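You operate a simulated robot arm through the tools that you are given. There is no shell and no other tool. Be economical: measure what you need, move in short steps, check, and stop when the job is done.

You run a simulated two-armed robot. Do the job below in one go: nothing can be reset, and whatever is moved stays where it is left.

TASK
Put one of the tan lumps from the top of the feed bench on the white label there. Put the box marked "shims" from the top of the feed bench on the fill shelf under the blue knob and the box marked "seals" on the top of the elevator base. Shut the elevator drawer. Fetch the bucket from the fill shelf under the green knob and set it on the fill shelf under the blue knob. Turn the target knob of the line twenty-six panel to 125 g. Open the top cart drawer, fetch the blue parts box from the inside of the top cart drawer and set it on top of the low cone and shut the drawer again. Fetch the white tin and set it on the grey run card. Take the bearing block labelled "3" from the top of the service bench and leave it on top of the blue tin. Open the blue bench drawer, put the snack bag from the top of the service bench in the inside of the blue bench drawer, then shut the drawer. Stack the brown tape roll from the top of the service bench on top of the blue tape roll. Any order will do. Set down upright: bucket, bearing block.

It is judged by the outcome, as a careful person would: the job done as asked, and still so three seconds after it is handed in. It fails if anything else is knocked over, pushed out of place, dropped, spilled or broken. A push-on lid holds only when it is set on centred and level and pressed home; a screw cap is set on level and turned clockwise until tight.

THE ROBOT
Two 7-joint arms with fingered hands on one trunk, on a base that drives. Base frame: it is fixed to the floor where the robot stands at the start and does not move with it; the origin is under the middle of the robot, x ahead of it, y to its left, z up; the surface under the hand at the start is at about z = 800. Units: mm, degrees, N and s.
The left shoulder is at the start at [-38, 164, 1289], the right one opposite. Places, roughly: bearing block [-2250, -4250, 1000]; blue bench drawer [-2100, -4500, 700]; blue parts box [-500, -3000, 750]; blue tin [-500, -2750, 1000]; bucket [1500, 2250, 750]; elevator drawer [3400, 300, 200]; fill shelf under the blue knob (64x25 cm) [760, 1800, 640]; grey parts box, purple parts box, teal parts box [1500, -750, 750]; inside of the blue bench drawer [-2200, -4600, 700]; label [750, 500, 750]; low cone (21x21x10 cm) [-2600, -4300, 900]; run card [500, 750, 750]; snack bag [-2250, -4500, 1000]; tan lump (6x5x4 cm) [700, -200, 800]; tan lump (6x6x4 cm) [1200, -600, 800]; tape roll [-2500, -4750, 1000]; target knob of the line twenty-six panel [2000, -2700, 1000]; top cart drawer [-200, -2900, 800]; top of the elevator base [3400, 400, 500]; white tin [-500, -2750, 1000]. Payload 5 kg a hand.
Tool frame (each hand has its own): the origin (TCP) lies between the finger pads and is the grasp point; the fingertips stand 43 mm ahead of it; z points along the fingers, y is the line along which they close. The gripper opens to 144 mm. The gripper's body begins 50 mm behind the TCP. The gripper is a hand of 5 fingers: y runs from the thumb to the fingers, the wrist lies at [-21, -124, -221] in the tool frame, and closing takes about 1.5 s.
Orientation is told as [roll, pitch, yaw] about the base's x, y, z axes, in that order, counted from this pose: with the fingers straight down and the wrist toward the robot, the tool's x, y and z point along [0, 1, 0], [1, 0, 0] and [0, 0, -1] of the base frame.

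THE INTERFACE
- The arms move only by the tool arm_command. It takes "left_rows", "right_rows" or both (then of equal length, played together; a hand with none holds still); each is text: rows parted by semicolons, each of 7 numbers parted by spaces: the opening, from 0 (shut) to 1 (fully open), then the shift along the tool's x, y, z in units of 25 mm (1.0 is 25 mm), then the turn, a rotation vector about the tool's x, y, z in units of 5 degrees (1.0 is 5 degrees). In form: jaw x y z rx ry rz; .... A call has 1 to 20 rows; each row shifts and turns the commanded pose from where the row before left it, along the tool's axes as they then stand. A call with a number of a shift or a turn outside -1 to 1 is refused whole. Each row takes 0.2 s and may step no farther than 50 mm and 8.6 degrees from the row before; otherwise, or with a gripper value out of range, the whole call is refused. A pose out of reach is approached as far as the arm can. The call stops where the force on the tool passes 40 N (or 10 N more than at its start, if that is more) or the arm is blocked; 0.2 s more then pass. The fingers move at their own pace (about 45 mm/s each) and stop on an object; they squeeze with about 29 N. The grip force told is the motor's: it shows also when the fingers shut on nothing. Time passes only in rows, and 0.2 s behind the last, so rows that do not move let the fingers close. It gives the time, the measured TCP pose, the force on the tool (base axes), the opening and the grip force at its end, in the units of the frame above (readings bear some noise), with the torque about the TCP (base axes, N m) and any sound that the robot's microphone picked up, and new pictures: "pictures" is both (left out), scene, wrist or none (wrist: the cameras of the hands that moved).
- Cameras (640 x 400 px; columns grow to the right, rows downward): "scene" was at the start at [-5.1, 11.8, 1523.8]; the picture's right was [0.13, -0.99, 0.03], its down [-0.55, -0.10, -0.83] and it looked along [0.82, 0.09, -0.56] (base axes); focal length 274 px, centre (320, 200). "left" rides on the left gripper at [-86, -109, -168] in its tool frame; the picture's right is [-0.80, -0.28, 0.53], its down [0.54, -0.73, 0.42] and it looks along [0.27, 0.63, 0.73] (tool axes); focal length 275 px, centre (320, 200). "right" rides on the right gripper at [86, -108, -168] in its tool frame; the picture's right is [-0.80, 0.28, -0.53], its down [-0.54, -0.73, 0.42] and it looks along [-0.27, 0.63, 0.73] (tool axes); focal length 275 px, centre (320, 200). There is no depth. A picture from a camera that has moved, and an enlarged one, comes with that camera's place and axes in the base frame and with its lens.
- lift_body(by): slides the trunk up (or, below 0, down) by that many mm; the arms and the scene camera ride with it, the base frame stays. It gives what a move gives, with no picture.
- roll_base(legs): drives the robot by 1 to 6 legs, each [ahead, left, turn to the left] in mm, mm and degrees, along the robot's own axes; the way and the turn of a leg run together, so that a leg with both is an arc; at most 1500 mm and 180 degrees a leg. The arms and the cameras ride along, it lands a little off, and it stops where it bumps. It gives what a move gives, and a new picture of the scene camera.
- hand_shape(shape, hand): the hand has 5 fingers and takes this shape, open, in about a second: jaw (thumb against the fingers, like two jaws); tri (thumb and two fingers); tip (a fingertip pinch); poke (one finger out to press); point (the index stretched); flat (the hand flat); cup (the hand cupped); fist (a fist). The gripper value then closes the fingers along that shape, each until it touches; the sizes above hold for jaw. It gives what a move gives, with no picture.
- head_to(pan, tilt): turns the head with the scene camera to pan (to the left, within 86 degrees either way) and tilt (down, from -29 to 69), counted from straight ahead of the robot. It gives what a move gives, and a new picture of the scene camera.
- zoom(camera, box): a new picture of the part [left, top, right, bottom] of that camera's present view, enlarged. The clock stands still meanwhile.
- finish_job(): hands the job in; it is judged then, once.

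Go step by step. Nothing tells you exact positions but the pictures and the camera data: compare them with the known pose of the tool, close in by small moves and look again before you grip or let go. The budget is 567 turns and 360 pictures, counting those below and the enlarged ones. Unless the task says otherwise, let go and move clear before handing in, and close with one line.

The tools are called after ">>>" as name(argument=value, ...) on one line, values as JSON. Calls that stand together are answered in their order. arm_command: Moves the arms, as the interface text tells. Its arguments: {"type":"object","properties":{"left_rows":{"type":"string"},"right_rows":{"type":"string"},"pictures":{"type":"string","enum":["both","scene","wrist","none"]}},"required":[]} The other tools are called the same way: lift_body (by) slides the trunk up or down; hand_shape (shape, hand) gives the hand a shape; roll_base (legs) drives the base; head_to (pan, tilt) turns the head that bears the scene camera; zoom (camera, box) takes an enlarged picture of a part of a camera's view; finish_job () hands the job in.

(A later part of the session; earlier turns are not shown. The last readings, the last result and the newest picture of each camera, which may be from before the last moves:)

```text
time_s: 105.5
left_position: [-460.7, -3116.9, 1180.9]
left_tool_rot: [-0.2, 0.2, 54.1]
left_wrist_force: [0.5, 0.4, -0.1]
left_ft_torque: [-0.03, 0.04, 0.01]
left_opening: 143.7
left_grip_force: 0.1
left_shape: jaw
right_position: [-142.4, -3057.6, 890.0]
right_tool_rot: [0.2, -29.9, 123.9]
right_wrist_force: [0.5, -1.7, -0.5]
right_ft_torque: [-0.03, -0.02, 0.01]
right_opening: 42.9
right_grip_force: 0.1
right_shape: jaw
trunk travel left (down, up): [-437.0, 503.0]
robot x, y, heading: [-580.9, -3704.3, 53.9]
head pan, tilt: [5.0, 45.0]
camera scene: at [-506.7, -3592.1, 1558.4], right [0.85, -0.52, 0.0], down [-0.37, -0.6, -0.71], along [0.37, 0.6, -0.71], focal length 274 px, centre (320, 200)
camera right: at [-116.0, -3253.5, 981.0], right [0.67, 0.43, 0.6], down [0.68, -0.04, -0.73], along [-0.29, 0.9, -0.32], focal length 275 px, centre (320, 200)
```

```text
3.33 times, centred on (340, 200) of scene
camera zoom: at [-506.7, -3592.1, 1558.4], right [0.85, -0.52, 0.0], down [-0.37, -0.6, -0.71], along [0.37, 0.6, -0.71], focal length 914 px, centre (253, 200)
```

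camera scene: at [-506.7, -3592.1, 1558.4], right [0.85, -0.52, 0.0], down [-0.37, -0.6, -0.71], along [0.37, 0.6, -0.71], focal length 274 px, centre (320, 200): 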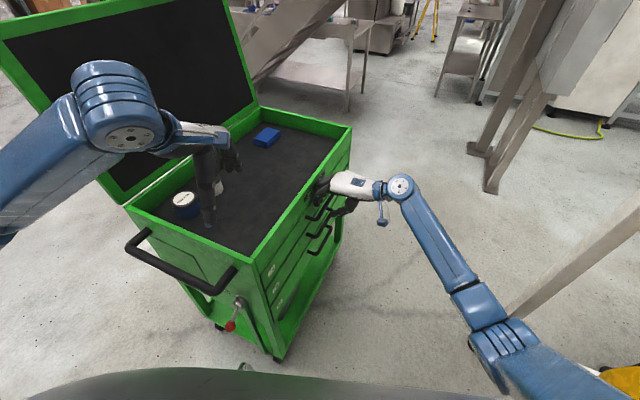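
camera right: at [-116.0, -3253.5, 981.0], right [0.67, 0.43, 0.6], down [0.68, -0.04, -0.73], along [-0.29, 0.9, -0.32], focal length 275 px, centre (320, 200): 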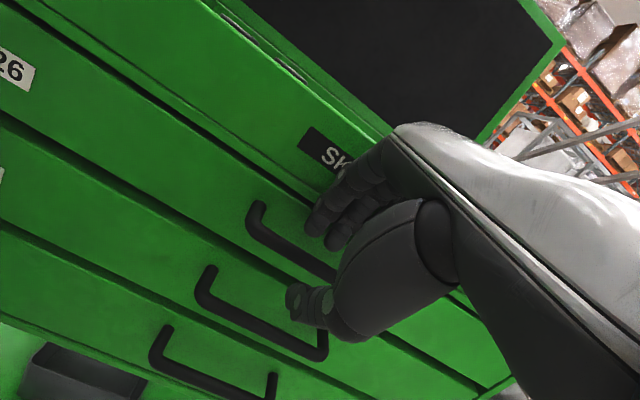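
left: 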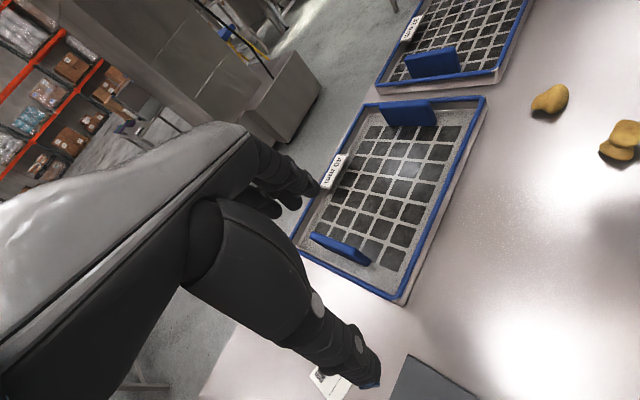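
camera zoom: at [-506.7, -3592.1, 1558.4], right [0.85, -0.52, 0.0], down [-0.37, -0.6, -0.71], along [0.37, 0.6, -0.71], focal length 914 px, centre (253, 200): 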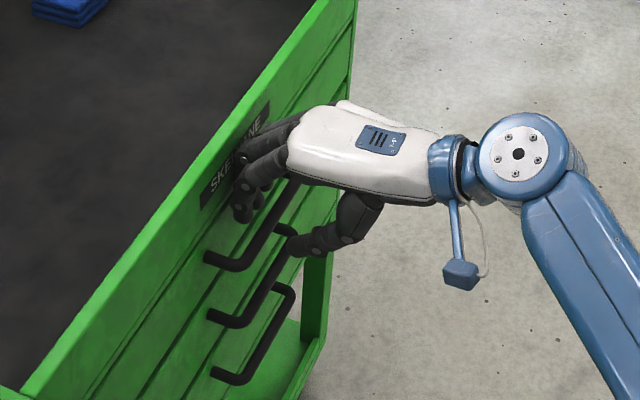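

The bar passes between fingers and thumb. I close the hand.

>>> arm_command(right_rows="0 0 0 0 0 0 0;0 0 0 0 0 0 0;0 0 0 0 0 0 0;0 0 0 0 0 0 0;0 0 0 0 0 0 0", pictures="wrist")

```text
time_s: 106.7
left_position: [-460.2, -3118.4, 1181.8]
left_tool_rot: [-0.2, 0.0, 54.1]
left_wrist_force: [1.2, -0.3, 0.6]
left_ft_torque: [0.02, -0.01, 0.01]
left_opening: 144.0
left_grip_force: 0.1
left_shape: jaw
right_position: [-142.2, -3060.4, 892.2]
right_tool_rot: [0.1, -30.0, 123.9]
right_wrist_force: [6.3, -10.7, 8.6]
right_ft_torque: [-0.25, -0.09, -0.08]
right_opening: 0.0
right_grip_force: 29.1
right_shape: jaw
trunk travel left (down, up): [-437.0, 503.0]
robot x, y, heading: [-578.1, -3704.6, 53.8]
head pan, tilt: [5.0, 45.0]
camera right: at [-115.3, -3255.2, 982.8], right [0.67, 0.43, 0.6], down [0.68, -0.04, -0.73], along [-0.28, 0.9, -0.32], focal length 275 px, centre (320, 200)
```

right: 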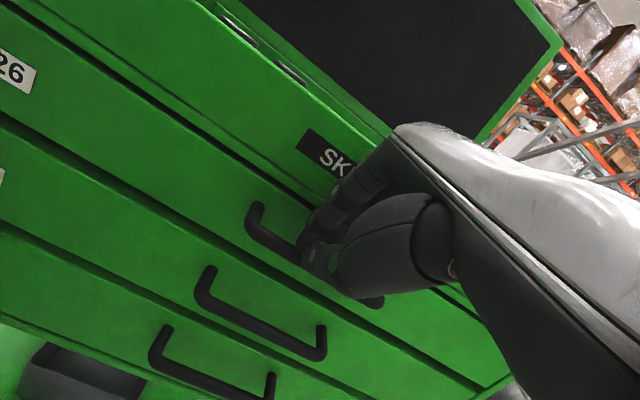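

The fingers closed in front of the bar. I open, advance 20 mm and close again.

>>> arm_command(right_rows="0.35 0 0 -0.2 0 0 0;0.35 0 0 0 0 0 0;0.35 0 0 0 0 0 0;0.35 0 0.15 0.6 0 0 0;0.35 0 0.15 0.5 0 0 0;0.35 0 0 0 0 0 0", pictures="wrist")

```text
time_s: 107.8
left_position: [-456.0, -3119.4, 1181.2]
left_tool_rot: [0.0, 0.0, 53.8]
left_wrist_force: [-0.2, 0.7, 0.2]
left_ft_torque: [-0.03, -0.02, -0.03]
left_opening: 143.9
left_grip_force: 0.0
left_shape: jaw
right_position: [-141.0, -3053.3, 884.7]
right_tool_rot: [0.0, -30.1, 123.4]
right_wrist_force: [7.9, -20.4, 5.3]
right_ft_torque: [0.87, 0.32, -0.05]
right_opening: 48.0
right_grip_force: 0.0
right_shape: jaw
trunk travel left (down, up): [-437.0, 503.0]
robot x, y, heading: [-578.0, -3705.7, 53.6]
head pan, tilt: [5.0, 45.0]
stopped in row 5 (right hand): the force on the tool passed its limit at 44 N (the readings are from after the stop); the commanded pose is now the measured one
camera right: at [-117.2, -3249.3, 974.2], right [0.68, 0.42, 0.6], down [0.68, -0.05, -0.73], along [-0.28, 0.91, -0.32], focal length 275 px, centre (320, 200)
```

right: 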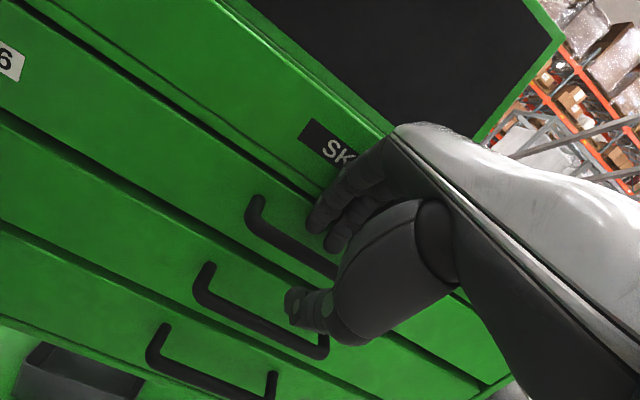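

The fingertips touch the face just above the bar. I ease off, then move down so the fingers drop behind the bar.

>>> arm_command(right_rows="0.3 0 -0.2 -0.4 0 0 0;0.3 0 0 0 0 0 0;0.3 0 -0.4 0.4 0 0 0;0.3 0 -0.4 0.5 0 0 0;0.3 0 0 0 0 0 0", pictures="wrist")

```text
time_s: 109.0
left_position: [-459.3, -3118.0, 1179.0]
left_tool_rot: [-0.2, 0.0, 53.9]
left_wrist_force: [-0.5, 0.2, 0.0]
left_ft_torque: [-0.01, 0.03, -0.01]
left_opening: 144.2
left_grip_force: 0.1
left_shape: jaw
right_position: [-138.0, -3064.1, 861.0]
right_tool_rot: [0.1, -30.1, 123.6]
right_wrist_force: [-3.2, 2.5, 2.4]
right_ft_torque: [0.11, 0.01, 0.15]
right_opening: 44.1
right_grip_force: 0.1
right_shape: jaw
trunk travel left (down, up): [-437.0, 503.0]
robot x, y, heading: [-578.0, -3703.2, 53.6]
head pan, tilt: [5.0, 45.0]
camera right: at [-112.2, -3258.7, 951.8], right [0.68, 0.42, 0.6], down [0.68, -0.05, -0.73], along [-0.28, 0.91, -0.32], focal length 275 px, centre (320, 200)
```

right: 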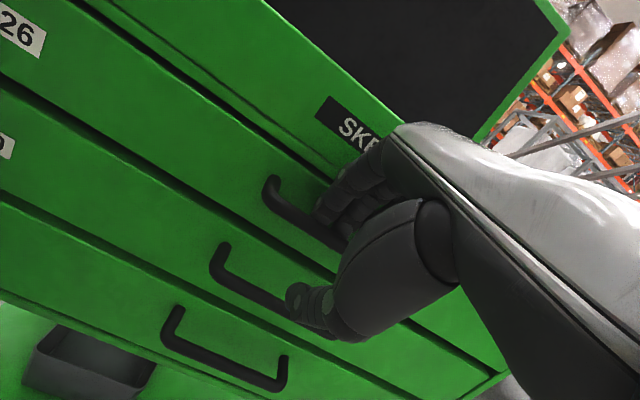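

Fingertips are now at the bar's level. I close and check.

>>> arm_command(right_rows="0 0 0 0 0 0 0;0 0 0 0 0 0 0;0 0 0 0 0 0 0;0 0 0 0 0 0 0;0 0 0 0 0 0 0", pictures="wrist")

>>> zoom(camera="scene", box=[280, 140, 400, 260])

```text
time_s: 110.2
left_position: [-460.1, -3117.1, 1180.1]
left_tool_rot: [-0.3, 0.0, 53.9]
left_wrist_force: [-0.4, 0.4, -0.2]
left_ft_torque: [-0.01, 0.02, 0.0]
left_opening: 143.9
left_grip_force: 0.1
left_shape: jaw
right_position: [-135.8, -3063.0, 861.1]
right_tool_rot: [0.0, -29.9, 123.5]
right_wrist_force: [-2.2, 1.2, -1.3]
right_ft_torque: [0.11, -0.18, 0.15]
right_opening: 12.2
right_grip_force: 28.8
right_shape: jaw
trunk travel left (down, up): [-437.0, 503.0]
robot x, y, heading: [-576.3, -3704.3, 53.5]
head pan, tilt: [5.0, 45.0]
camera right: at [-111.7, -3259.1, 951.4], right [0.68, 0.42, 0.6], down [0.68, -0.05, -0.73], along [-0.28, 0.91, -0.32], focal length 275 px, centre (320, 200)
```

right: 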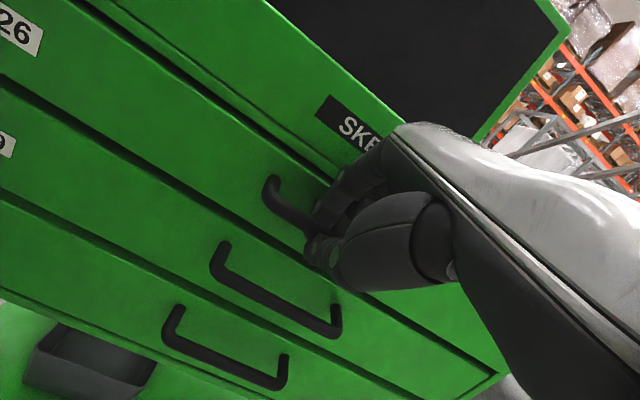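

```text
3.33 times, centred on (340, 200) of scene
camera zoom: at [-506.7, -3592.8, 1558.4], right [0.85, -0.52, 0.0], down [-0.37, -0.6, -0.71], along [0.37, 0.6, -0.71], focal length 914 px, centre (253, 200)
```

zoom: 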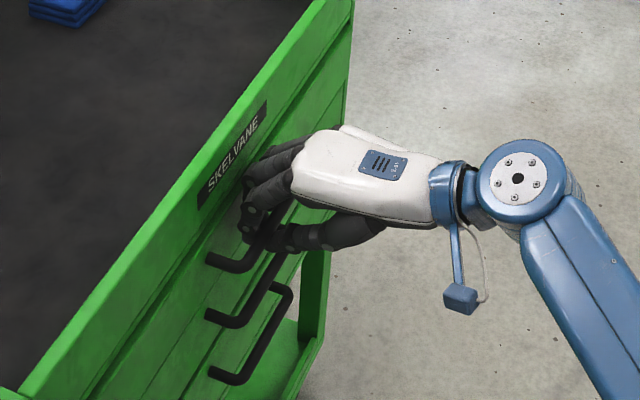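

The bar is gripped (12 mm). I pull the drawer straight out about 250 mm.

>>> arm_command(right_rows="0 0 -0.7 -0.4 0 0 0;0 0 -0.866 -0.5 0 0 0;0 0 -0.866 -0.5 0 0 0;0 0 -0.866 -0.5 0 0 0;0 0 -0.866 -0.5 0 0 0;0 0 -0.866 -0.5 0 0 0;0 0 -0.866 -0.5 0 0 0;0 0 -0.866 -0.5 0 0 0;0 0 -0.866 -0.5 0 0 0;0 0 -0.866 -0.5 0 0 0", pictures="scene")

```text
time_s: 112.4
left_position: [-458.3, -3118.7, 1181.1]
left_tool_rot: [-0.1, 0.0, 53.9]
left_wrist_force: [-0.1, -0.2, 1.0]
left_ft_torque: [0.01, 0.01, 0.0]
left_opening: 144.1
left_grip_force: 0.2
left_shape: jaw
right_position: [0.5, -3271.7, 862.1]
right_tool_rot: [0.2, -29.9, 123.4]
right_wrist_force: [-3.8, -3.2, -18.1]
right_ft_torque: [-0.38, -0.3, 0.38]
right_opening: 11.1
right_grip_force: 29.2
right_shape: jaw
trunk travel left (down, up): [-437.0, 503.0]
robot x, y, heading: [-577.7, -3705.7, 53.7]
head pan, tilt: [5.0, 45.0]
camera scene: at [-505.1, -3593.7, 1558.2], right [0.85, -0.52, 0.0], down [-0.37, -0.6, -0.71], along [0.37, 0.6, -0.71], focal length 274 px, centre (320, 200)
```

scene: 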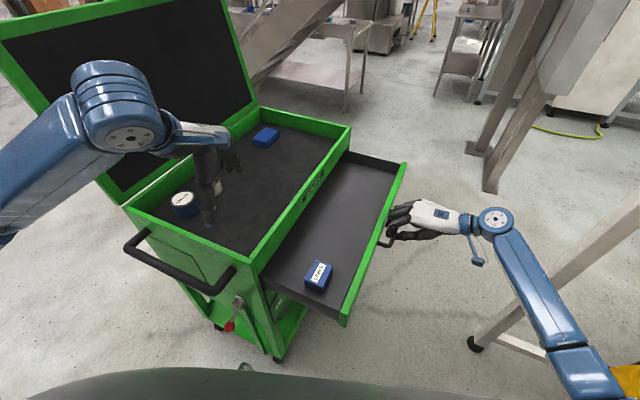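

The drawer is open and the blue box is visible. I zoom in on it.

>>> zoom(camera="scene", box=[250, 210, 390, 330])

>>> zoom(camera="left", box=[0, 0, 640, 400])

```text
3.33 times, centred on (320, 270) of scene
camera zoom: at [-505.1, -3593.7, 1558.2], right [0.85, -0.52, 0.0], down [-0.37, -0.6, -0.71], along [0.37, 0.6, -0.71], focal length 914 px, centre (320, -33)
```

zoom: 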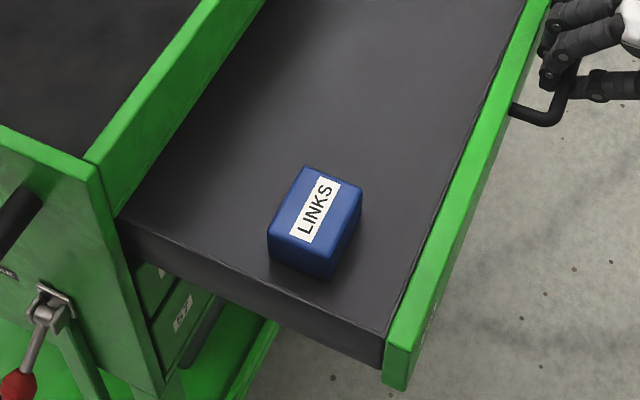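

```text
1.00 times, centred on (320, 200) of left (not enlarged: the box is as wide or as high as the picture)
camera zoom: at [-453.0, -3257.3, 1348.7], right [0.48, -0.7, -0.53], down [-0.87, -0.27, -0.42], along [0.15, 0.66, -0.73], focal length 275 px, centre (320, 200)
```

zoom: 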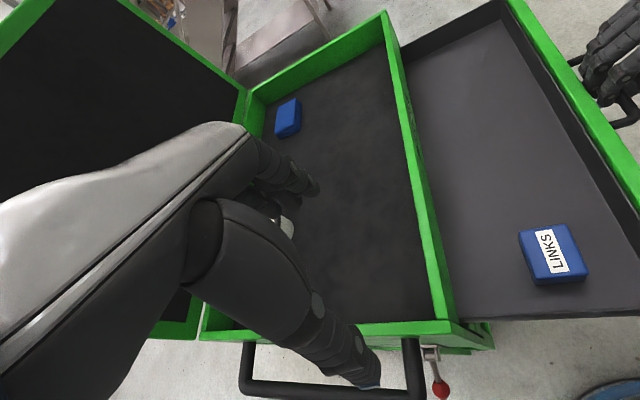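

The box "LINKS" is about 74 x 56, aligned with the cart, top at z about 848. I bring the left hand above it, closing along its length.

>>> arm_command(left_rows="0.75 0 0 0 0 0 1;0.75 0 0 0 0 0 1;0.75 0 0 0 0 0 1;0.75 0 0 0 0 0 1;0.75 -0.99 0.33 0.3 0 0 0;0.75 -0.99 0.33 0.3 0 0 0;0.75 -0.99 0.33 0.3 0 0 0;0.75 -0.99 0.33 0.3 0 0 0;0.75 -0.99 0.33 0.3 0 0 0;0.75 -0.99 0.33 0.3 0 0 0;0.75 -0.99 0.33 0.3 0 0 0;0.75 -0.99 0.33 0.3 0 0 0;0.75 0 0 1 0 0 0;0.75 0 0 1 0 0 0;0.75 0 0 1 0 0 0;0.75 0 0 1 0 0 0;0.75 0 0 1 0 0 0;0.75 0 0 1 0 0 0;0.75 0 0 0 0 0 0", pictures="both")

```text
time_s: 116.4
left_position: [-294.2, -3247.9, 971.4]
left_tool_rot: [-0.2, 0.0, 33.8]
left_wrist_force: [-0.1, 0.0, -0.3]
left_ft_torque: [-0.02, -0.03, 0.02]
left_opening: 108.3
left_grip_force: 0.0
left_shape: jaw
right_position: [0.1, -3267.8, 863.2]
right_tool_rot: [0.1, -29.9, 123.4]
right_wrist_force: [-8.0, -5.2, -24.2]
right_ft_torque: [-0.62, -0.32, 0.54]
right_opening: 10.3
right_grip_force: 29.0
right_shape: jaw
trunk travel left (down, up): [-437.0, 503.0]
robot x, y, heading: [-579.5, -3707.7, 53.5]
head pan, tilt: [5.0, 45.0]
camera scene: at [-505.1, -3592.3, 1558.3], right [0.85, -0.52, 0.0], down [-0.37, -0.6, -0.71], along [0.37, 0.6, -0.71], focal length 274 px, centre (320, 200)
camera left: at [-336.4, -3379.5, 1139.6], right [0.21, -0.82, -0.53], down [-0.9, 0.04, -0.42], along [0.37, 0.57, -0.73], focal length 275 px, centre (320, 200)
```

scene: 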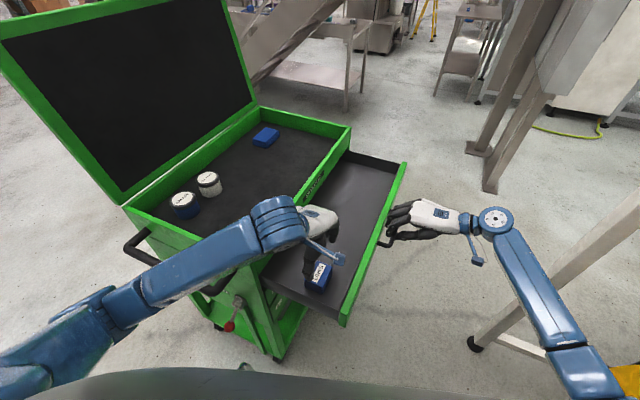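
left: 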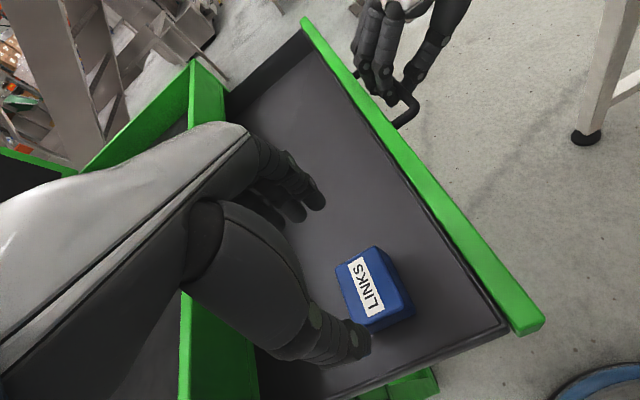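

The box is right under the grasp point. I descend 115 mm.

>>> arm_command(left_rows="0.75 0 0 1 0 0 0;0.75 0 0 1 0 0 0;0.75 0 0 1 0 0 0;0.75 0 0 0.8 0 0 0;0.75 0 0 0.7 0 0 0;0.75 0 0 0 0 0 0", pictures="wrist")

```text
time_s: 117.8
left_position: [-293.4, -3244.1, 858.6]
left_tool_rot: [-0.2, 0.0, 33.8]
left_wrist_force: [-0.2, -0.6, -0.2]
left_ft_torque: [-0.02, -0.01, -0.01]
left_opening: 108.3
left_grip_force: 0.1
left_shape: jaw
right_position: [0.1, -3268.2, 862.1]
right_tool_rot: [0.2, -29.9, 123.3]
right_wrist_force: [-7.6, -5.8, -24.7]
right_ft_torque: [-0.61, -0.35, 0.54]
right_opening: 10.5
right_grip_force: 29.1
right_shape: jaw
trunk travel left (down, up): [-437.0, 503.0]
robot x, y, heading: [-580.9, -3700.9, 53.5]
head pan, tilt: [5.0, 45.0]
camera left: at [-336.7, -3377.0, 1027.0], right [0.21, -0.82, -0.53], down [-0.9, 0.04, -0.42], along [0.37, 0.57, -0.73], focal length 275 px, centre (320, 200)
```

left: 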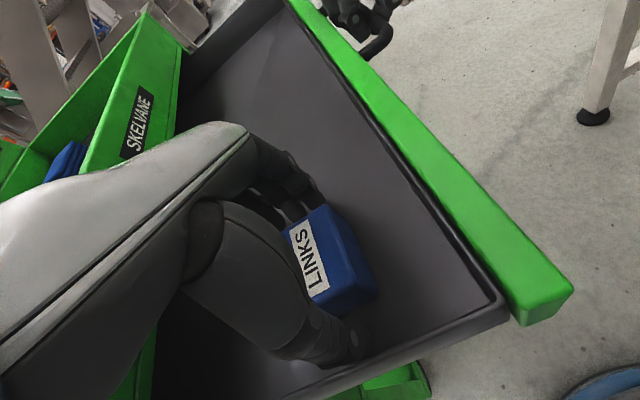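

The box is between thumb and fingers. I close the left hand and lift a little.

>>> arm_command(left_rows="0 0 0 0 0 0 0;0 0 0 0 0 0 0;0 0 0 0 0 0 0;0 0 0 0 0 0 0;0 0 0 0 0 0 0;0 0 0 0 0 0 0;0 0 0 -1 0 0 0;0 0 0 -1 0 0 0;0 0 0 -1 0 0 0;0 0 0 -1 0 0 0;0 0 0 -1 0 0 0;0 0 0 -1 0 0 0", pictures="both")

```text
time_s: 120.4
left_position: [-294.1, -3245.5, 1007.9]
left_tool_rot: [-0.1, 0.1, 33.8]
left_wrist_force: [-0.5, -0.6, -0.5]
left_ft_torque: [0.0, -0.03, -0.01]
left_opening: 69.3
left_grip_force: 29.3
left_shape: jaw
right_position: [-0.3, -3269.1, 863.8]
right_tool_rot: [0.1, -30.0, 123.5]
right_wrist_force: [-8.1, -5.8, -22.9]
right_ft_torque: [-0.57, -0.31, 0.56]
right_opening: 10.4
right_grip_force: 29.0
right_shape: jaw
trunk travel left (down, up): [-437.0, 503.0]
robot x, y, heading: [-579.7, -3705.5, 53.7]
head pan, tilt: [5.0, 45.0]
camera scene: at [-505.0, -3592.3, 1558.2], right [0.85, -0.52, 0.0], down [-0.37, -0.6, -0.71], along [0.37, 0.6, -0.71], focal length 274 px, centre (320, 200)
camera left: at [-336.6, -3377.9, 1175.5], right [0.21, -0.82, -0.53], down [-0.9, 0.04, -0.42], along [0.37, 0.57, -0.73], focal length 275 px, centre (320, 200)
```

scene: 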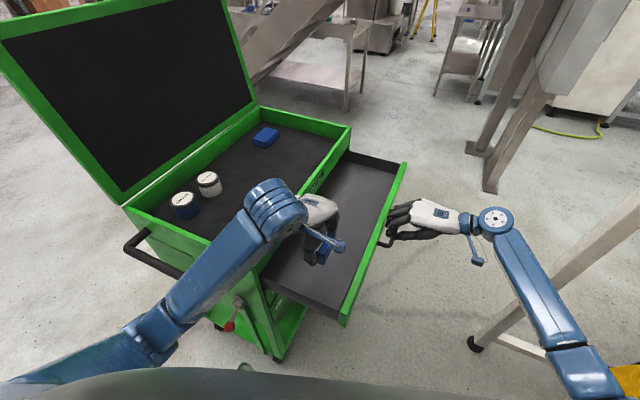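
left: 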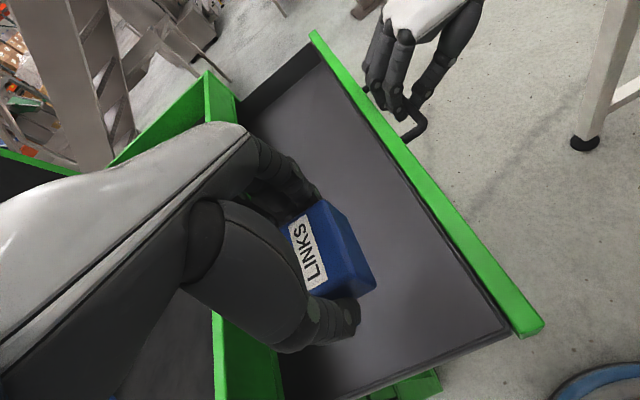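

The box is held. I raise it while pushing the drawer shut with the right hand.

>>> arm_command(right_rows="0 0 0.866 0.5 0 0 0;0 0 0.866 0.5 0 0 0;0 0 0.866 0.5 0 0 0;0 0 0.866 0.5 0 0 0;0 0 0.866 0.5 0 0 0;0 0 0.866 0.5 0 0 0;0 0 0.866 0.5 0 0 0;0 0 0.866 0.5 0 0 0;0 0 0.866 0.5 0 0 0;0 0 0.4 0.23 0 0 0;0 0 0.4 0.23 0 0 0;0 0 0.4 0.23 0 0 0", left_rows="0 0 0 -1 0 0 0;0 0 0 -1 0 0 0;0 0 0 -1 0 0 0;0 0 0 -1 0 0 0;0 0 0 0 0 0 0;0 0 0 0 0 0 0;0 0 0 0 0 0 0;0 0 0 0 0 0 0;0 0 0 0 0 0 0;0 0 0 0 0 0 0;0 0 0 0 0 0 0;0 0 0 0 0 0 0", pictures="both")

```text
time_s: 123.0
left_position: [-290.9, -3248.5, 1108.3]
left_tool_rot: [0.0, 0.0, 33.8]
left_wrist_force: [0.5, -1.1, -1.5]
left_ft_torque: [0.03, 0.03, 0.01]
left_opening: 68.8
left_grip_force: 28.8
left_shape: jaw
right_position: [-141.3, -3053.2, 860.4]
right_tool_rot: [0.0, -30.0, 123.3]
right_wrist_force: [4.5, -17.3, 2.5]
right_ft_torque: [0.08, -0.28, 0.28]
right_opening: 10.8
right_grip_force: 28.9
right_shape: jaw
trunk travel left (down, up): [-437.0, 503.0]
robot x, y, heading: [-578.0, -3709.5, 53.2]
head pan, tilt: [5.0, 45.0]
camera scene: at [-504.7, -3596.5, 1558.6], right [0.85, -0.52, 0.0], down [-0.37, -0.6, -0.71], along [0.37, 0.6, -0.71], focal length 274 px, centre (320, 200)
camera right: at [-116.5, -3250.0, 950.9], right [0.68, 0.42, 0.6], down [0.68, -0.05, -0.73], along [-0.28, 0.91, -0.32], focal length 275 px, centre (320, 200)
camera left: at [-334.6, -3381.8, 1275.2], right [0.21, -0.82, -0.53], down [-0.9, 0.05, -0.42], along [0.37, 0.57, -0.73], focal length 275 px, centre (320, 200)
```

scene: 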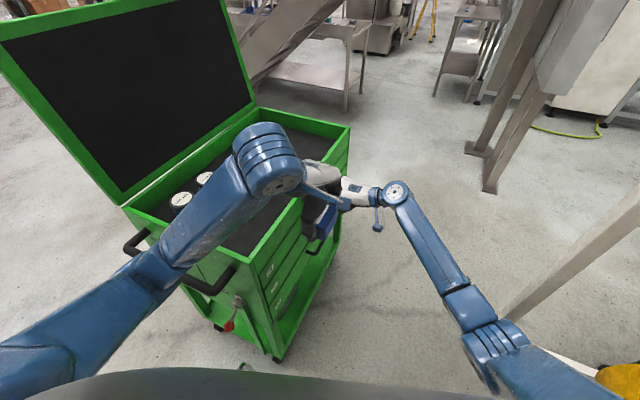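
right: 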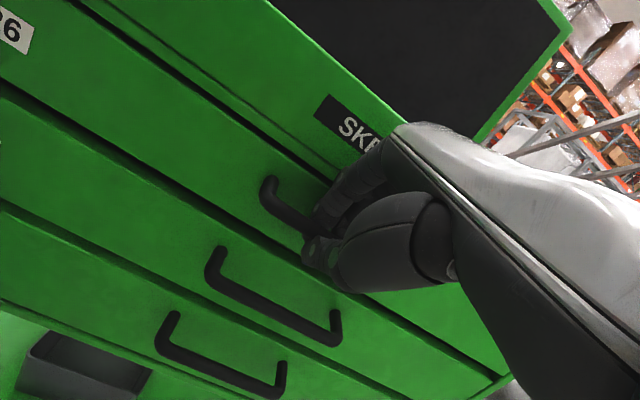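
left: 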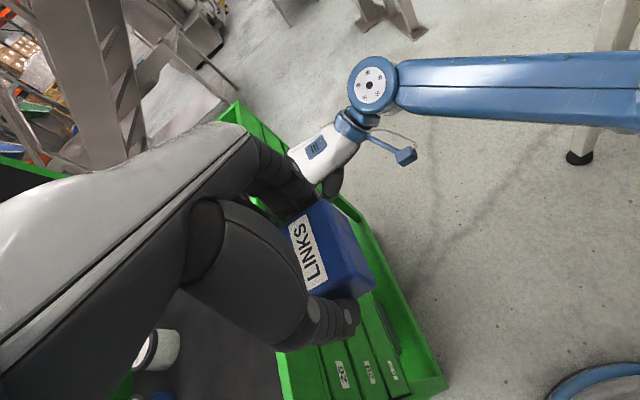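

The drawer is shut and flush. I release the bar and withdraw the right hand up and out.

>>> arm_command(right_rows="0.3 0 0 0 0 0 0;0.3 0 0 0 0 0 0;0.3 0 0 0 0 0 0;0.3 0 0 0 0 0 0;0.3 0 0.4 -0.7 0 0 0;0.3 0 0.4 -0.8 0 0 0;0.3 0 -0.1 -1 0 0 0;0.3 0 -0.3 -1 0 0 0;0.3 0 -0.6 -1 0 0 0;0.3 0 -0.8 -0.6 0 0 0;0.3 0 -0.8 -0.6 0 0 0;0.3 0 -0.8 -0.6 0 0 0;0.3 0 -0.8 -0.6 0 0 0;0.3 0 -0.8 -0.6 0 0 0", pictures="wrist")

```text
time_s: 126.0
left_position: [-292.9, -3246.9, 1107.6]
left_tool_rot: [-0.1, -0.1, 33.9]
left_wrist_force: [0.0, -0.2, -0.7]
left_ft_torque: [0.04, -0.03, 0.01]
left_opening: 69.3
left_grip_force: 28.8
left_shape: jaw
right_position: [-42.7, -3208.4, 968.0]
right_tool_rot: [0.0, -30.0, 123.5]
right_wrist_force: [0.5, -0.2, 0.2]
right_ft_torque: [0.0, 0.01, -0.02]
right_opening: 43.2
right_grip_force: 0.0
right_shape: jaw
trunk travel left (down, up): [-437.0, 503.0]
robot x, y, heading: [-577.2, -3702.4, 53.7]
head pan, tilt: [5.0, 45.0]
camera right: at [-16.9, -3403.9, 1058.4], right [0.68, 0.42, 0.6], down [0.68, -0.05, -0.73], along [-0.28, 0.91, -0.32], focal length 275 px, centre (320, 200)
```

right: 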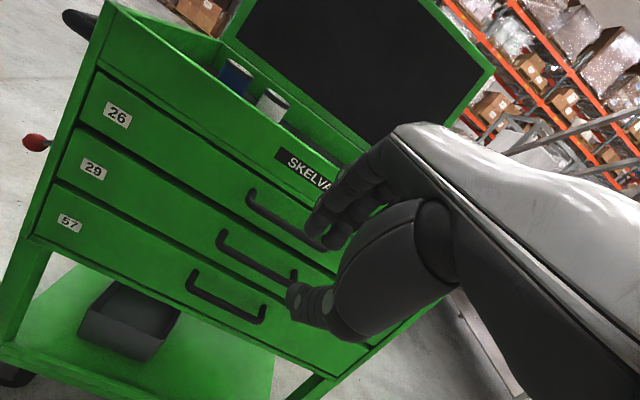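

Closed as it should be. I square the right hand again before driving.

>>> arm_command(right_rows="0.5 0 -0.5 -0.5 1 0 0;0.5 0 -0.5 -0.5 1 0 0;0.5 0 -0.5 -0.5 1 0 0;0.5 0 -0.5 -0.5 1 0 0;0.5 0 -0.5 -0.5 1 0 0;0.5 0 -0.5 -0.5 1 0 0;0.5 0 0 0 0 0 1;0.5 0 0 0 0 0 1;0.5 0 0 0 0 0 1;0.5 0 0 0 0 0 1;0.5 0 0 0 0 0 1;0.5 0 0 0 0 0 1;0.5 0 0 0 0 0 1;0.5 0 0 0 0 0 1;0.5 0 0 0 0 0 1;0.5 0 0 0 0 0 1;0.5 0 0 0 0 0 1;0.5 0 0 0 0 0 1;0.5 0 0 0 0 0 1;0.5 0 0 0 0 0 1", left_rows="0 0 0 -1 0 0 -0.2;0 0 0 -1 0 0 -0.2;0 0 0 0 0 0 -0.2;0 0 0 0 0 0 -0.2;0 0 0 0 0 0 -0.2;0 0 0 0 0 0 -0.2;0 0 0 0 0 0 -0.2;0 0 0 0 0 0 -0.2;0 0 0 0 0 0 -0.2;0 0 0 0 0 0 -0.2;0 0 0 0 0 0 -0.2;0 0 0 0 0 0 -0.2;0 0 0 0 0 0 -0.2;0 0 0 0 0 0 -0.2;0 0 0 0 0 0 -0.2;0 0 0 0 0 0 -0.2;0 0 0 0 0 0 -0.2;0 0 0 0 0 0 -0.2;0 0 0 0 0 0 -0.2;0 0 0 0 0 0 -0.2", pictures="none")

```text
time_s: 130.2
left_position: [-294.1, -3246.3, 1158.0]
left_tool_rot: [-0.2, 0.1, 53.9]
left_wrist_force: [0.0, -1.5, -1.6]
left_ft_torque: [0.01, -0.02, 0.01]
left_opening: 69.1
left_grip_force: 29.0
left_shape: jaw
right_position: [9.5, -3283.0, 1018.7]
right_tool_rot: [-0.1, -0.1, 53.3]
right_wrist_force: [-0.3, -0.4, -0.2]
right_ft_torque: [-0.03, 0.01, 0.02]
right_opening: 71.7
right_grip_force: 0.0
right_shape: jaw
trunk travel left (down, up): [-437.0, 503.0]
robot x, y, heading: [-580.1, -3704.2, 53.4]
head pan, tilt: [5.0, 45.0]
```

Now I tuck the hands and drive toward the service bench, turning to face it.

>>> arm_command(right_rows="0.5 0 -0.9 -0.4 0 0 0;0.5 0 -0.9 -0.4 0 0 0;0.5 0 -0.9 -0.4 0 0 0;0.5 0 -0.9 -0.4 0 0 0;0.5 0 -0.9 -0.4 0 0 0;0.5 0 -0.9 -0.4 0 0 0;0.5 0 -0.9 -0.4 0 0 0;0.5 0 -0.9 -0.4 0 0 0", left_rows="0 0.7 -0.2 0 0 0 0;0 0.7 -0.2 0 0 0 0;0 0.7 -0.2 0 0 0 0;0 0.7 -0.2 0 0 0 0;0 0.7 -0.2 0 0 0 0;0 0.7 -0.2 0 0 0 0;0 0.7 -0.2 0 0 0 0;0 0.7 -0.2 0 0 0 0", pictures="none")

>>> roll_base(legs=[[-496, 591, 0], [0, 0, 162]])

>>> head_to(pan=0, tilt=30)

```text
time_s: 132.0
left_position: [-400.2, -3172.9, 1162.3]
left_tool_rot: [-0.2, 0.2, 53.9]
left_wrist_force: [0.9, 0.5, -1.5]
left_ft_torque: [-0.04, -0.04, 0.01]
left_opening: 69.2
left_grip_force: 29.4
left_shape: jaw
left hand out of reach, approached as far as the arm can: row 5, 6, 7, 8
right_position: [-82.3, -3400.1, 1096.7]
right_tool_rot: [-0.1, 0.1, 53.5]
right_wrist_force: [-0.1, 0.2, 0.5]
right_ft_torque: [-0.04, -0.01, 0.02]
right_opening: 71.6
right_grip_force: 0.0
right_shape: jaw
right hand out of reach, approached as far as the arm can: row 7, 8
trunk travel left (down, up): [-437.0, 503.0]
robot x, y, heading: [-577.8, -3704.9, 53.7]
head pan, tilt: [5.0, 45.0]
```

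```text
time_s: 142.9
left_position: [-1721.5, -4193.5, 1162.3]
left_tool_rot: [-0.3, 0.3, -145.3]
left_wrist_force: [0.4, 0.8, -1.6]
left_ft_torque: [0.01, 0.01, 0.02]
left_opening: 68.4
left_grip_force: 28.4
left_shape: jaw
right_position: [-1949.1, -3873.3, 1095.5]
right_tool_rot: [0.0, 0.1, -145.8]
right_wrist_force: [0.4, 0.5, 0.6]
right_ft_torque: [-0.04, 0.0, -0.02]
right_opening: 71.9
right_grip_force: 0.0
right_shape: jaw
trunk travel left (down, up): [-437.0, 503.0]
robot x, y, heading: [-1374.0, -3750.0, -145.6]
head pan, tilt: [5.0, 45.0]
camera scene: at [-1481.4, -3828.7, 1558.5], right [-0.63, 0.77, 0.0], down [0.55, 0.45, -0.71], along [-0.55, -0.45, -0.71], focal length 274 px, centre (320, 200)
```

scene: 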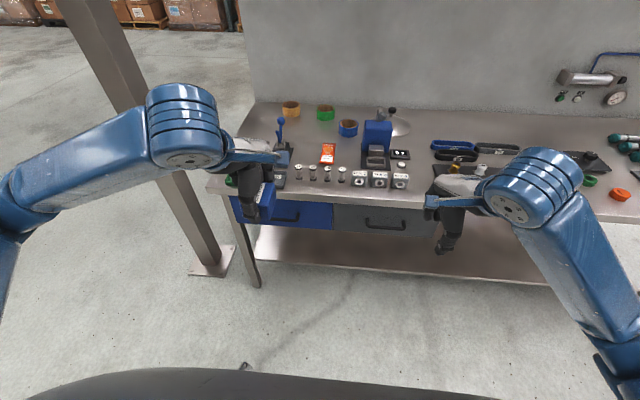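

```text
time_s: 143.7
left_position: [-1721.1, -4194.0, 1163.5]
left_tool_rot: [-0.3, 0.2, -145.4]
left_wrist_force: [0.1, 1.1, -1.7]
left_ft_torque: [0.02, 0.01, 0.0]
left_opening: 68.6
left_grip_force: 29.0
left_shape: jaw
right_position: [-1948.2, -3873.6, 1096.2]
right_tool_rot: [0.0, 0.1, -145.8]
right_wrist_force: [0.1, 0.1, -0.6]
right_ft_torque: [0.01, 0.0, 0.0]
right_opening: 71.5
right_grip_force: 0.0
right_shape: jaw
trunk travel left (down, up): [-437.0, 503.0]
robot x, y, heading: [-1377.1, -3747.2, -145.7]
head pan, tilt: [0.0, 30.0]
camera scene: at [-1493.2, -3828.2, 1581.0], right [-0.56, 0.83, 0.0], down [0.41, 0.28, -0.87], along [-0.71, -0.49, -0.5], focal length 274 px, centre (320, 200)
```

scene: 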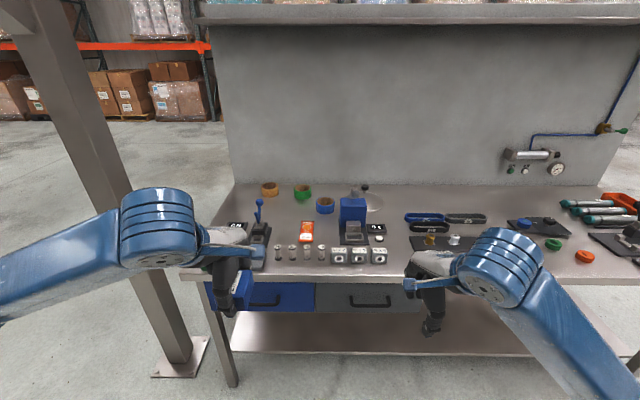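

>>> zoom(camera="scene", box=[200, 170, 420, 320])

>>> zoom(camera="scene", box=[310, 180, 410, 280])

```text
2.67 times, centred on (310, 245) of scene
camera zoom: at [-1493.2, -3828.2, 1581.0], right [-0.56, 0.83, 0.0], down [0.41, 0.28, -0.87], along [-0.71, -0.49, -0.5], focal length 731 px, centre (347, 80)
```

zoom: 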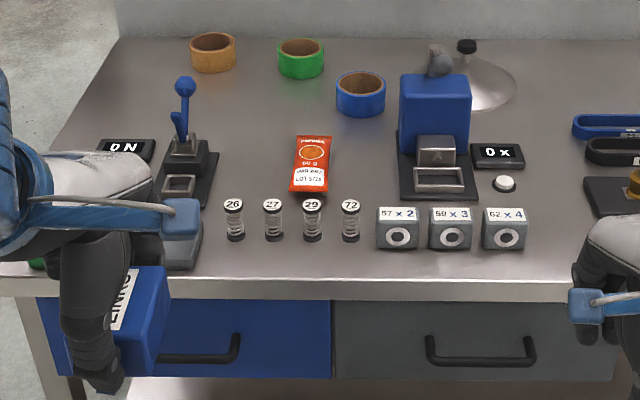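

```text
4.00 times, centred on (360, 230) of scene
camera zoom: at [-1493.2, -3828.2, 1581.0], right [-0.56, 0.83, 0.0], down [0.41, 0.28, -0.87], along [-0.71, -0.49, -0.5], focal length 1097 px, centre (160, 80)
```

zoom: 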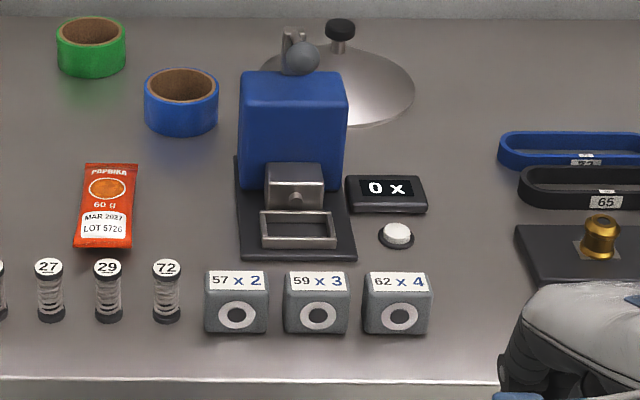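

The blue box goes on the low metal cone at the back; blocks read "57 x 2", "59 x 3", "62 x 4". I raise the trunk and drive closer.

>>> lift_body(by=150)

>>> roll_base(legs=[[0, -300, 0], [360, 0, 0]])

>>> head_to(pan=0, tilt=45)

```text
time_s: 145.4
left_position: [-1722.3, -4193.5, 1312.9]
left_tool_rot: [-0.2, 0.2, -145.4]
left_wrist_force: [-0.9, -0.6, -1.6]
left_ft_torque: [0.01, -0.01, -0.01]
left_opening: 68.3
left_grip_force: 29.2
left_shape: jaw
right_position: [-1948.7, -3873.9, 1245.1]
right_tool_rot: [0.0, 0.1, -145.8]
right_wrist_force: [0.0, -0.6, 0.1]
right_ft_torque: [0.0, -0.02, -0.02]
right_opening: 71.5
right_grip_force: 0.1
right_shape: jaw
trunk travel left (down, up): [-587.0, 353.0]
robot x, y, heading: [-1376.0, -3750.8, -145.6]
head pan, tilt: [0.0, 30.0]
```

```text
time_s: 149.4
left_position: [-2190.4, -4145.1, 1313.0]
left_tool_rot: [-0.2, 0.1, -146.0]
left_wrist_force: [0.2, 0.1, -2.3]
left_ft_torque: [-0.03, 0.02, 0.02]
left_opening: 68.5
left_grip_force: 29.2
left_shape: jaw
right_position: [-2413.0, -3821.8, 1246.7]
right_tool_rot: [0.0, 0.1, -146.4]
right_wrist_force: [0.0, -0.5, 0.2]
right_ft_torque: [-0.02, 0.01, 0.0]
right_opening: 71.7
right_grip_force: 0.0
right_shape: jaw
trunk travel left (down, up): [-587.0, 353.0]
robot x, y, heading: [-1846.2, -3710.1, -146.5]
head pan, tilt: [0.0, 30.0]
camera scene: at [-1956.9, -3781.6, 1731.3], right [-0.55, 0.83, 0.0], down [0.42, 0.28, -0.87], along [-0.72, -0.48, -0.5], focal length 274 px, centre (320, 200)
```

scene: 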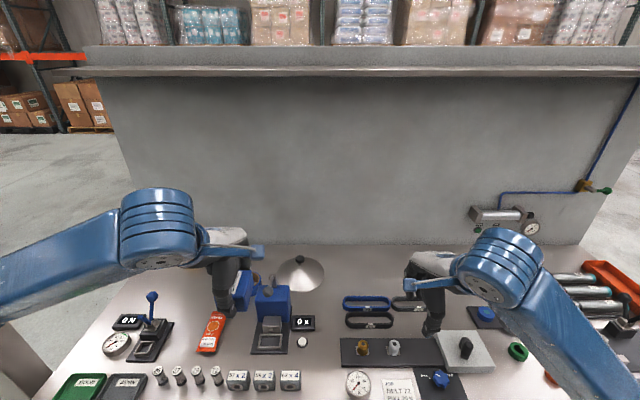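

```text
time_s: 150.1
left_position: [-2191.9, -4147.4, 1312.3]
left_tool_rot: [-0.2, 0.2, -146.0]
left_wrist_force: [-0.2, 0.2, -2.0]
left_ft_torque: [0.02, -0.01, -0.02]
left_opening: 68.3
left_grip_force: 28.9
left_shape: jaw
right_position: [-2415.8, -3823.5, 1245.2]
right_tool_rot: [-0.1, 0.1, -146.5]
right_wrist_force: [0.3, -0.6, -0.7]
right_ft_torque: [0.02, -0.04, -0.02]
right_opening: 71.5
right_grip_force: 0.0
right_shape: jaw
trunk travel left (down, up): [-587.0, 353.0]
robot x, y, heading: [-1843.2, -3707.5, -146.4]
head pan, tilt: [0.0, 45.0]
camera scene: at [-1952.2, -3778.3, 1708.4], right [-0.55, 0.83, 0.0], down [0.59, 0.39, -0.71], along [-0.59, -0.39, -0.71], focal length 274 px, centre (320, 200)
```

scene: 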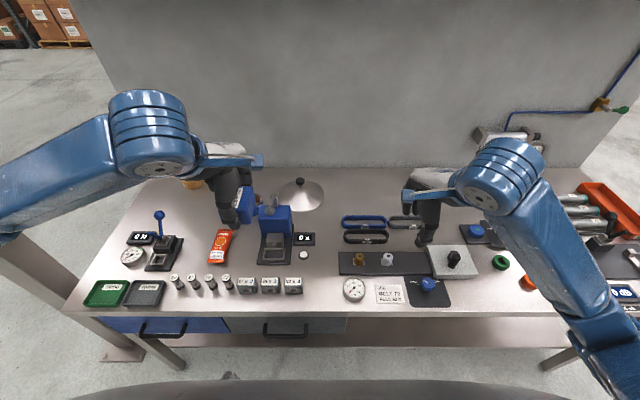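

>>> zoom(camera="scene", box=[230, 160, 350, 260])

>>> zoom(camera="left", box=[0, 0, 640, 400])

```text
4.00 times, centred on (290, 210) of scene
camera zoom: at [-1952.2, -3778.3, 1708.4], right [-0.55, 0.83, 0.0], down [0.59, 0.39, -0.71], along [-0.59, -0.39, -0.71], focal length 1097 px, centre (440, 160)
```

zoom: 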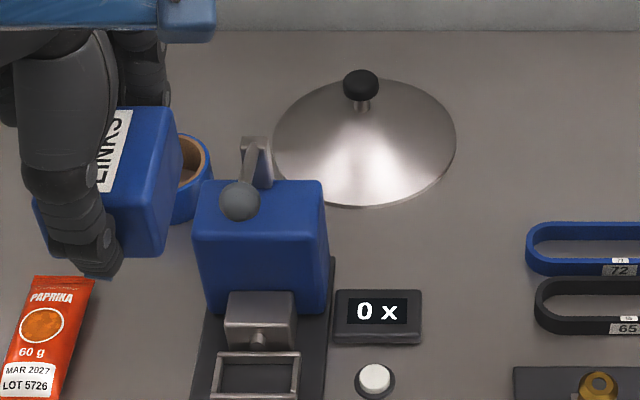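

```text
1.00 times, centred on (320, 200) of left (not enlarged: the box is as wide or as high as the picture)
camera zoom: at [-2151.1, -4015.5, 1480.0], right [-0.21, 0.82, -0.53], down [0.91, -0.04, -0.42], along [-0.37, -0.57, -0.73], focal length 275 px, centre (320, 200)
```

zoom: 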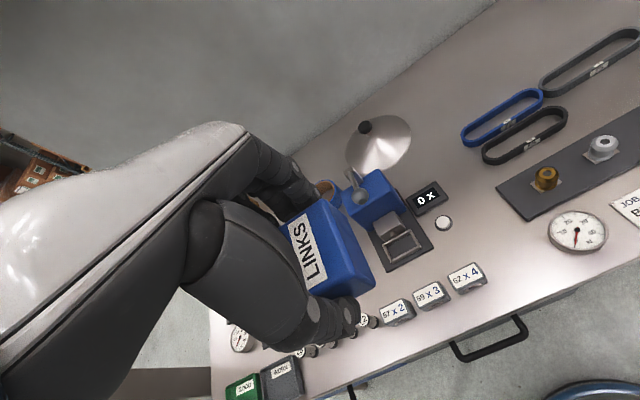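

The cone carries a small black knob at its top, about (-2640, -4334, 935), too far yet. I creep 120 mm forward.

>>> roll_base(legs=[[120, 0, 0]])

```text
time_s: 151.4
left_position: [-2285.3, -4209.0, 1313.7]
left_tool_rot: [-0.1, 0.1, -146.0]
left_wrist_force: [0.1, 0.7, -1.7]
left_ft_torque: [-0.03, 0.02, -0.01]
left_opening: 68.6
left_grip_force: 28.9
left_shape: jaw
right_position: [-2509.5, -3887.0, 1246.2]
right_tool_rot: [0.0, 0.0, -146.4]
right_wrist_force: [0.0, -0.9, 0.3]
right_ft_torque: [-0.02, -0.02, 0.01]
right_opening: 71.2
right_grip_force: 0.1
right_shape: jaw
trunk travel left (down, up): [-587.0, 353.0]
robot x, y, heading: [-1935.9, -3770.1, -146.4]
head pan, tilt: [0.0, 45.0]
camera scene: at [-2045.2, -3840.4, 1708.8], right [-0.55, 0.83, 0.0], down [0.59, 0.39, -0.71], along [-0.59, -0.39, -0.71], focal length 274 px, centre (320, 200)
```

scene: 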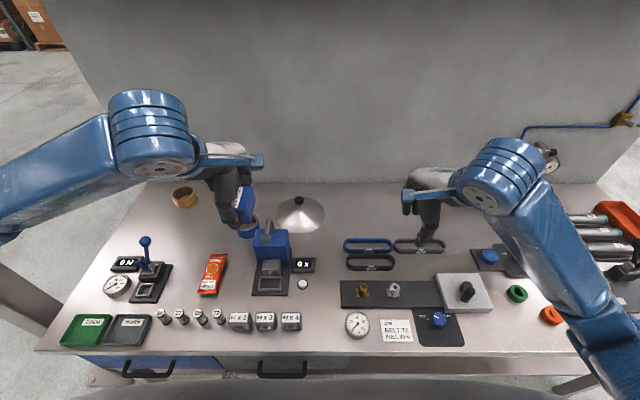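

I place the knob near (-2640, -4338, 933). I bring the box over it at a safe height.

>>> arm_command(left_rows="0 -0.244 0.976 0.3 0 0 0;0 -0.244 0.976 0.3 0 0 0;0 -0.244 0.976 0.3 0 0 0;0 -0.244 0.976 0.3 0 0 0;0 -0.244 0.976 0.3 0 0 0;0 -0.244 0.976 0.3 0 0 0;0 -0.244 0.976 0.3 0 0 0;0 -0.244 0.976 0.4 0 0 0;0 -0.244 0.976 0.4 0 0 0;0 -0.244 0.976 0.4 0 0 0;0 -0.244 0.976 0.4 0 0 0;0 -0.244 0.976 0.4 0 0 0;0 -0.244 0.976 0.4 0 0 0;0 -0.244 0.976 0.4 0 0 0;0 -0.244 0.976 0.4 0 0 0;0 0 0 0.5 0 0 0", pictures="both")

>>> zoom(camera="right", box=[0, 0, 640, 400])

```text
time_s: 154.8
left_position: [-2641.3, -4339.1, 1166.7]
left_tool_rot: [-0.2, 0.2, -146.0]
left_wrist_force: [-0.5, 0.0, -1.7]
left_ft_torque: [0.0, 0.01, 0.01]
left_opening: 68.4
left_grip_force: 27.9
left_shape: jaw
right_position: [-2510.9, -3887.3, 1245.7]
right_tool_rot: [0.0, 0.1, -146.5]
right_wrist_force: [0.3, 0.1, 0.4]
right_ft_torque: [-0.03, 0.02, 0.03]
right_opening: 71.4
right_grip_force: 0.1
right_shape: jaw
trunk travel left (down, up): [-587.0, 353.0]
robot x, y, heading: [-1936.7, -3768.2, -146.2]
head pan, tilt: [0.0, 45.0]
camera scene: at [-2046.9, -3842.1, 1708.5], right [-0.55, 0.83, 0.0], down [0.59, 0.39, -0.71], along [-0.59, -0.39, -0.71], focal length 274 px, centre (320, 200)
camera left: at [-2600.4, -4208.0, 1334.6], right [-0.21, 0.82, -0.53], down [0.91, -0.04, -0.42], along [-0.37, -0.57, -0.73], focal length 275 px, centre (320, 200)
```

scene: 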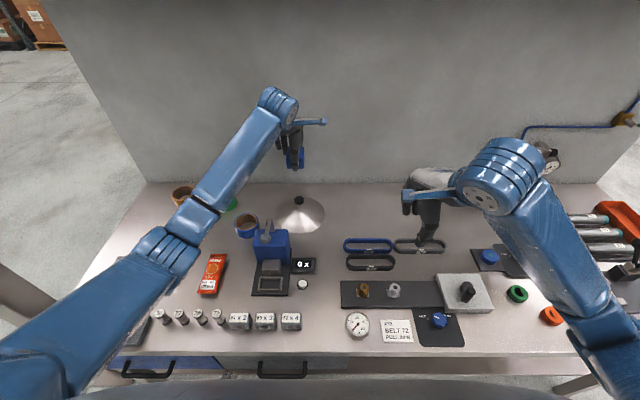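
left: 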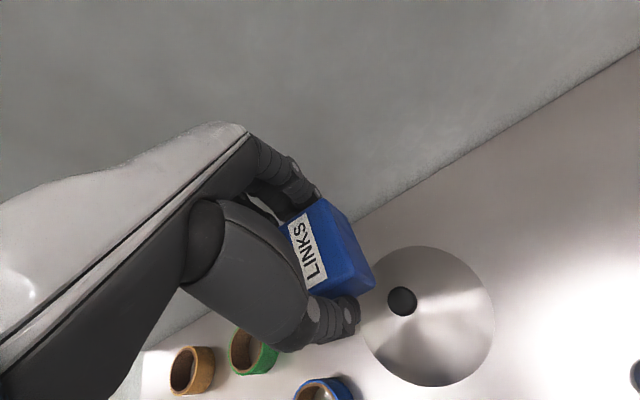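

```text
1.00 times, centred on (320, 200) of right (not enlarged: the box is as wide or as high as the picture)
camera zoom: at [-2373.9, -3899.5, 1413.1], right [-0.68, 0.5, 0.53], down [0.3, 0.85, -0.42], along [-0.67, -0.12, -0.73], focal length 275 px, centre (320, 200)
```

zoom: 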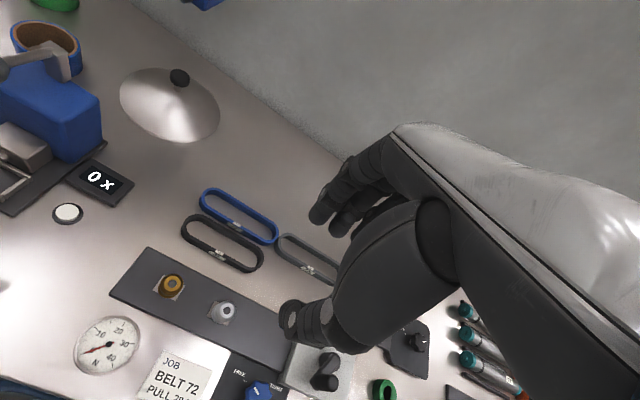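

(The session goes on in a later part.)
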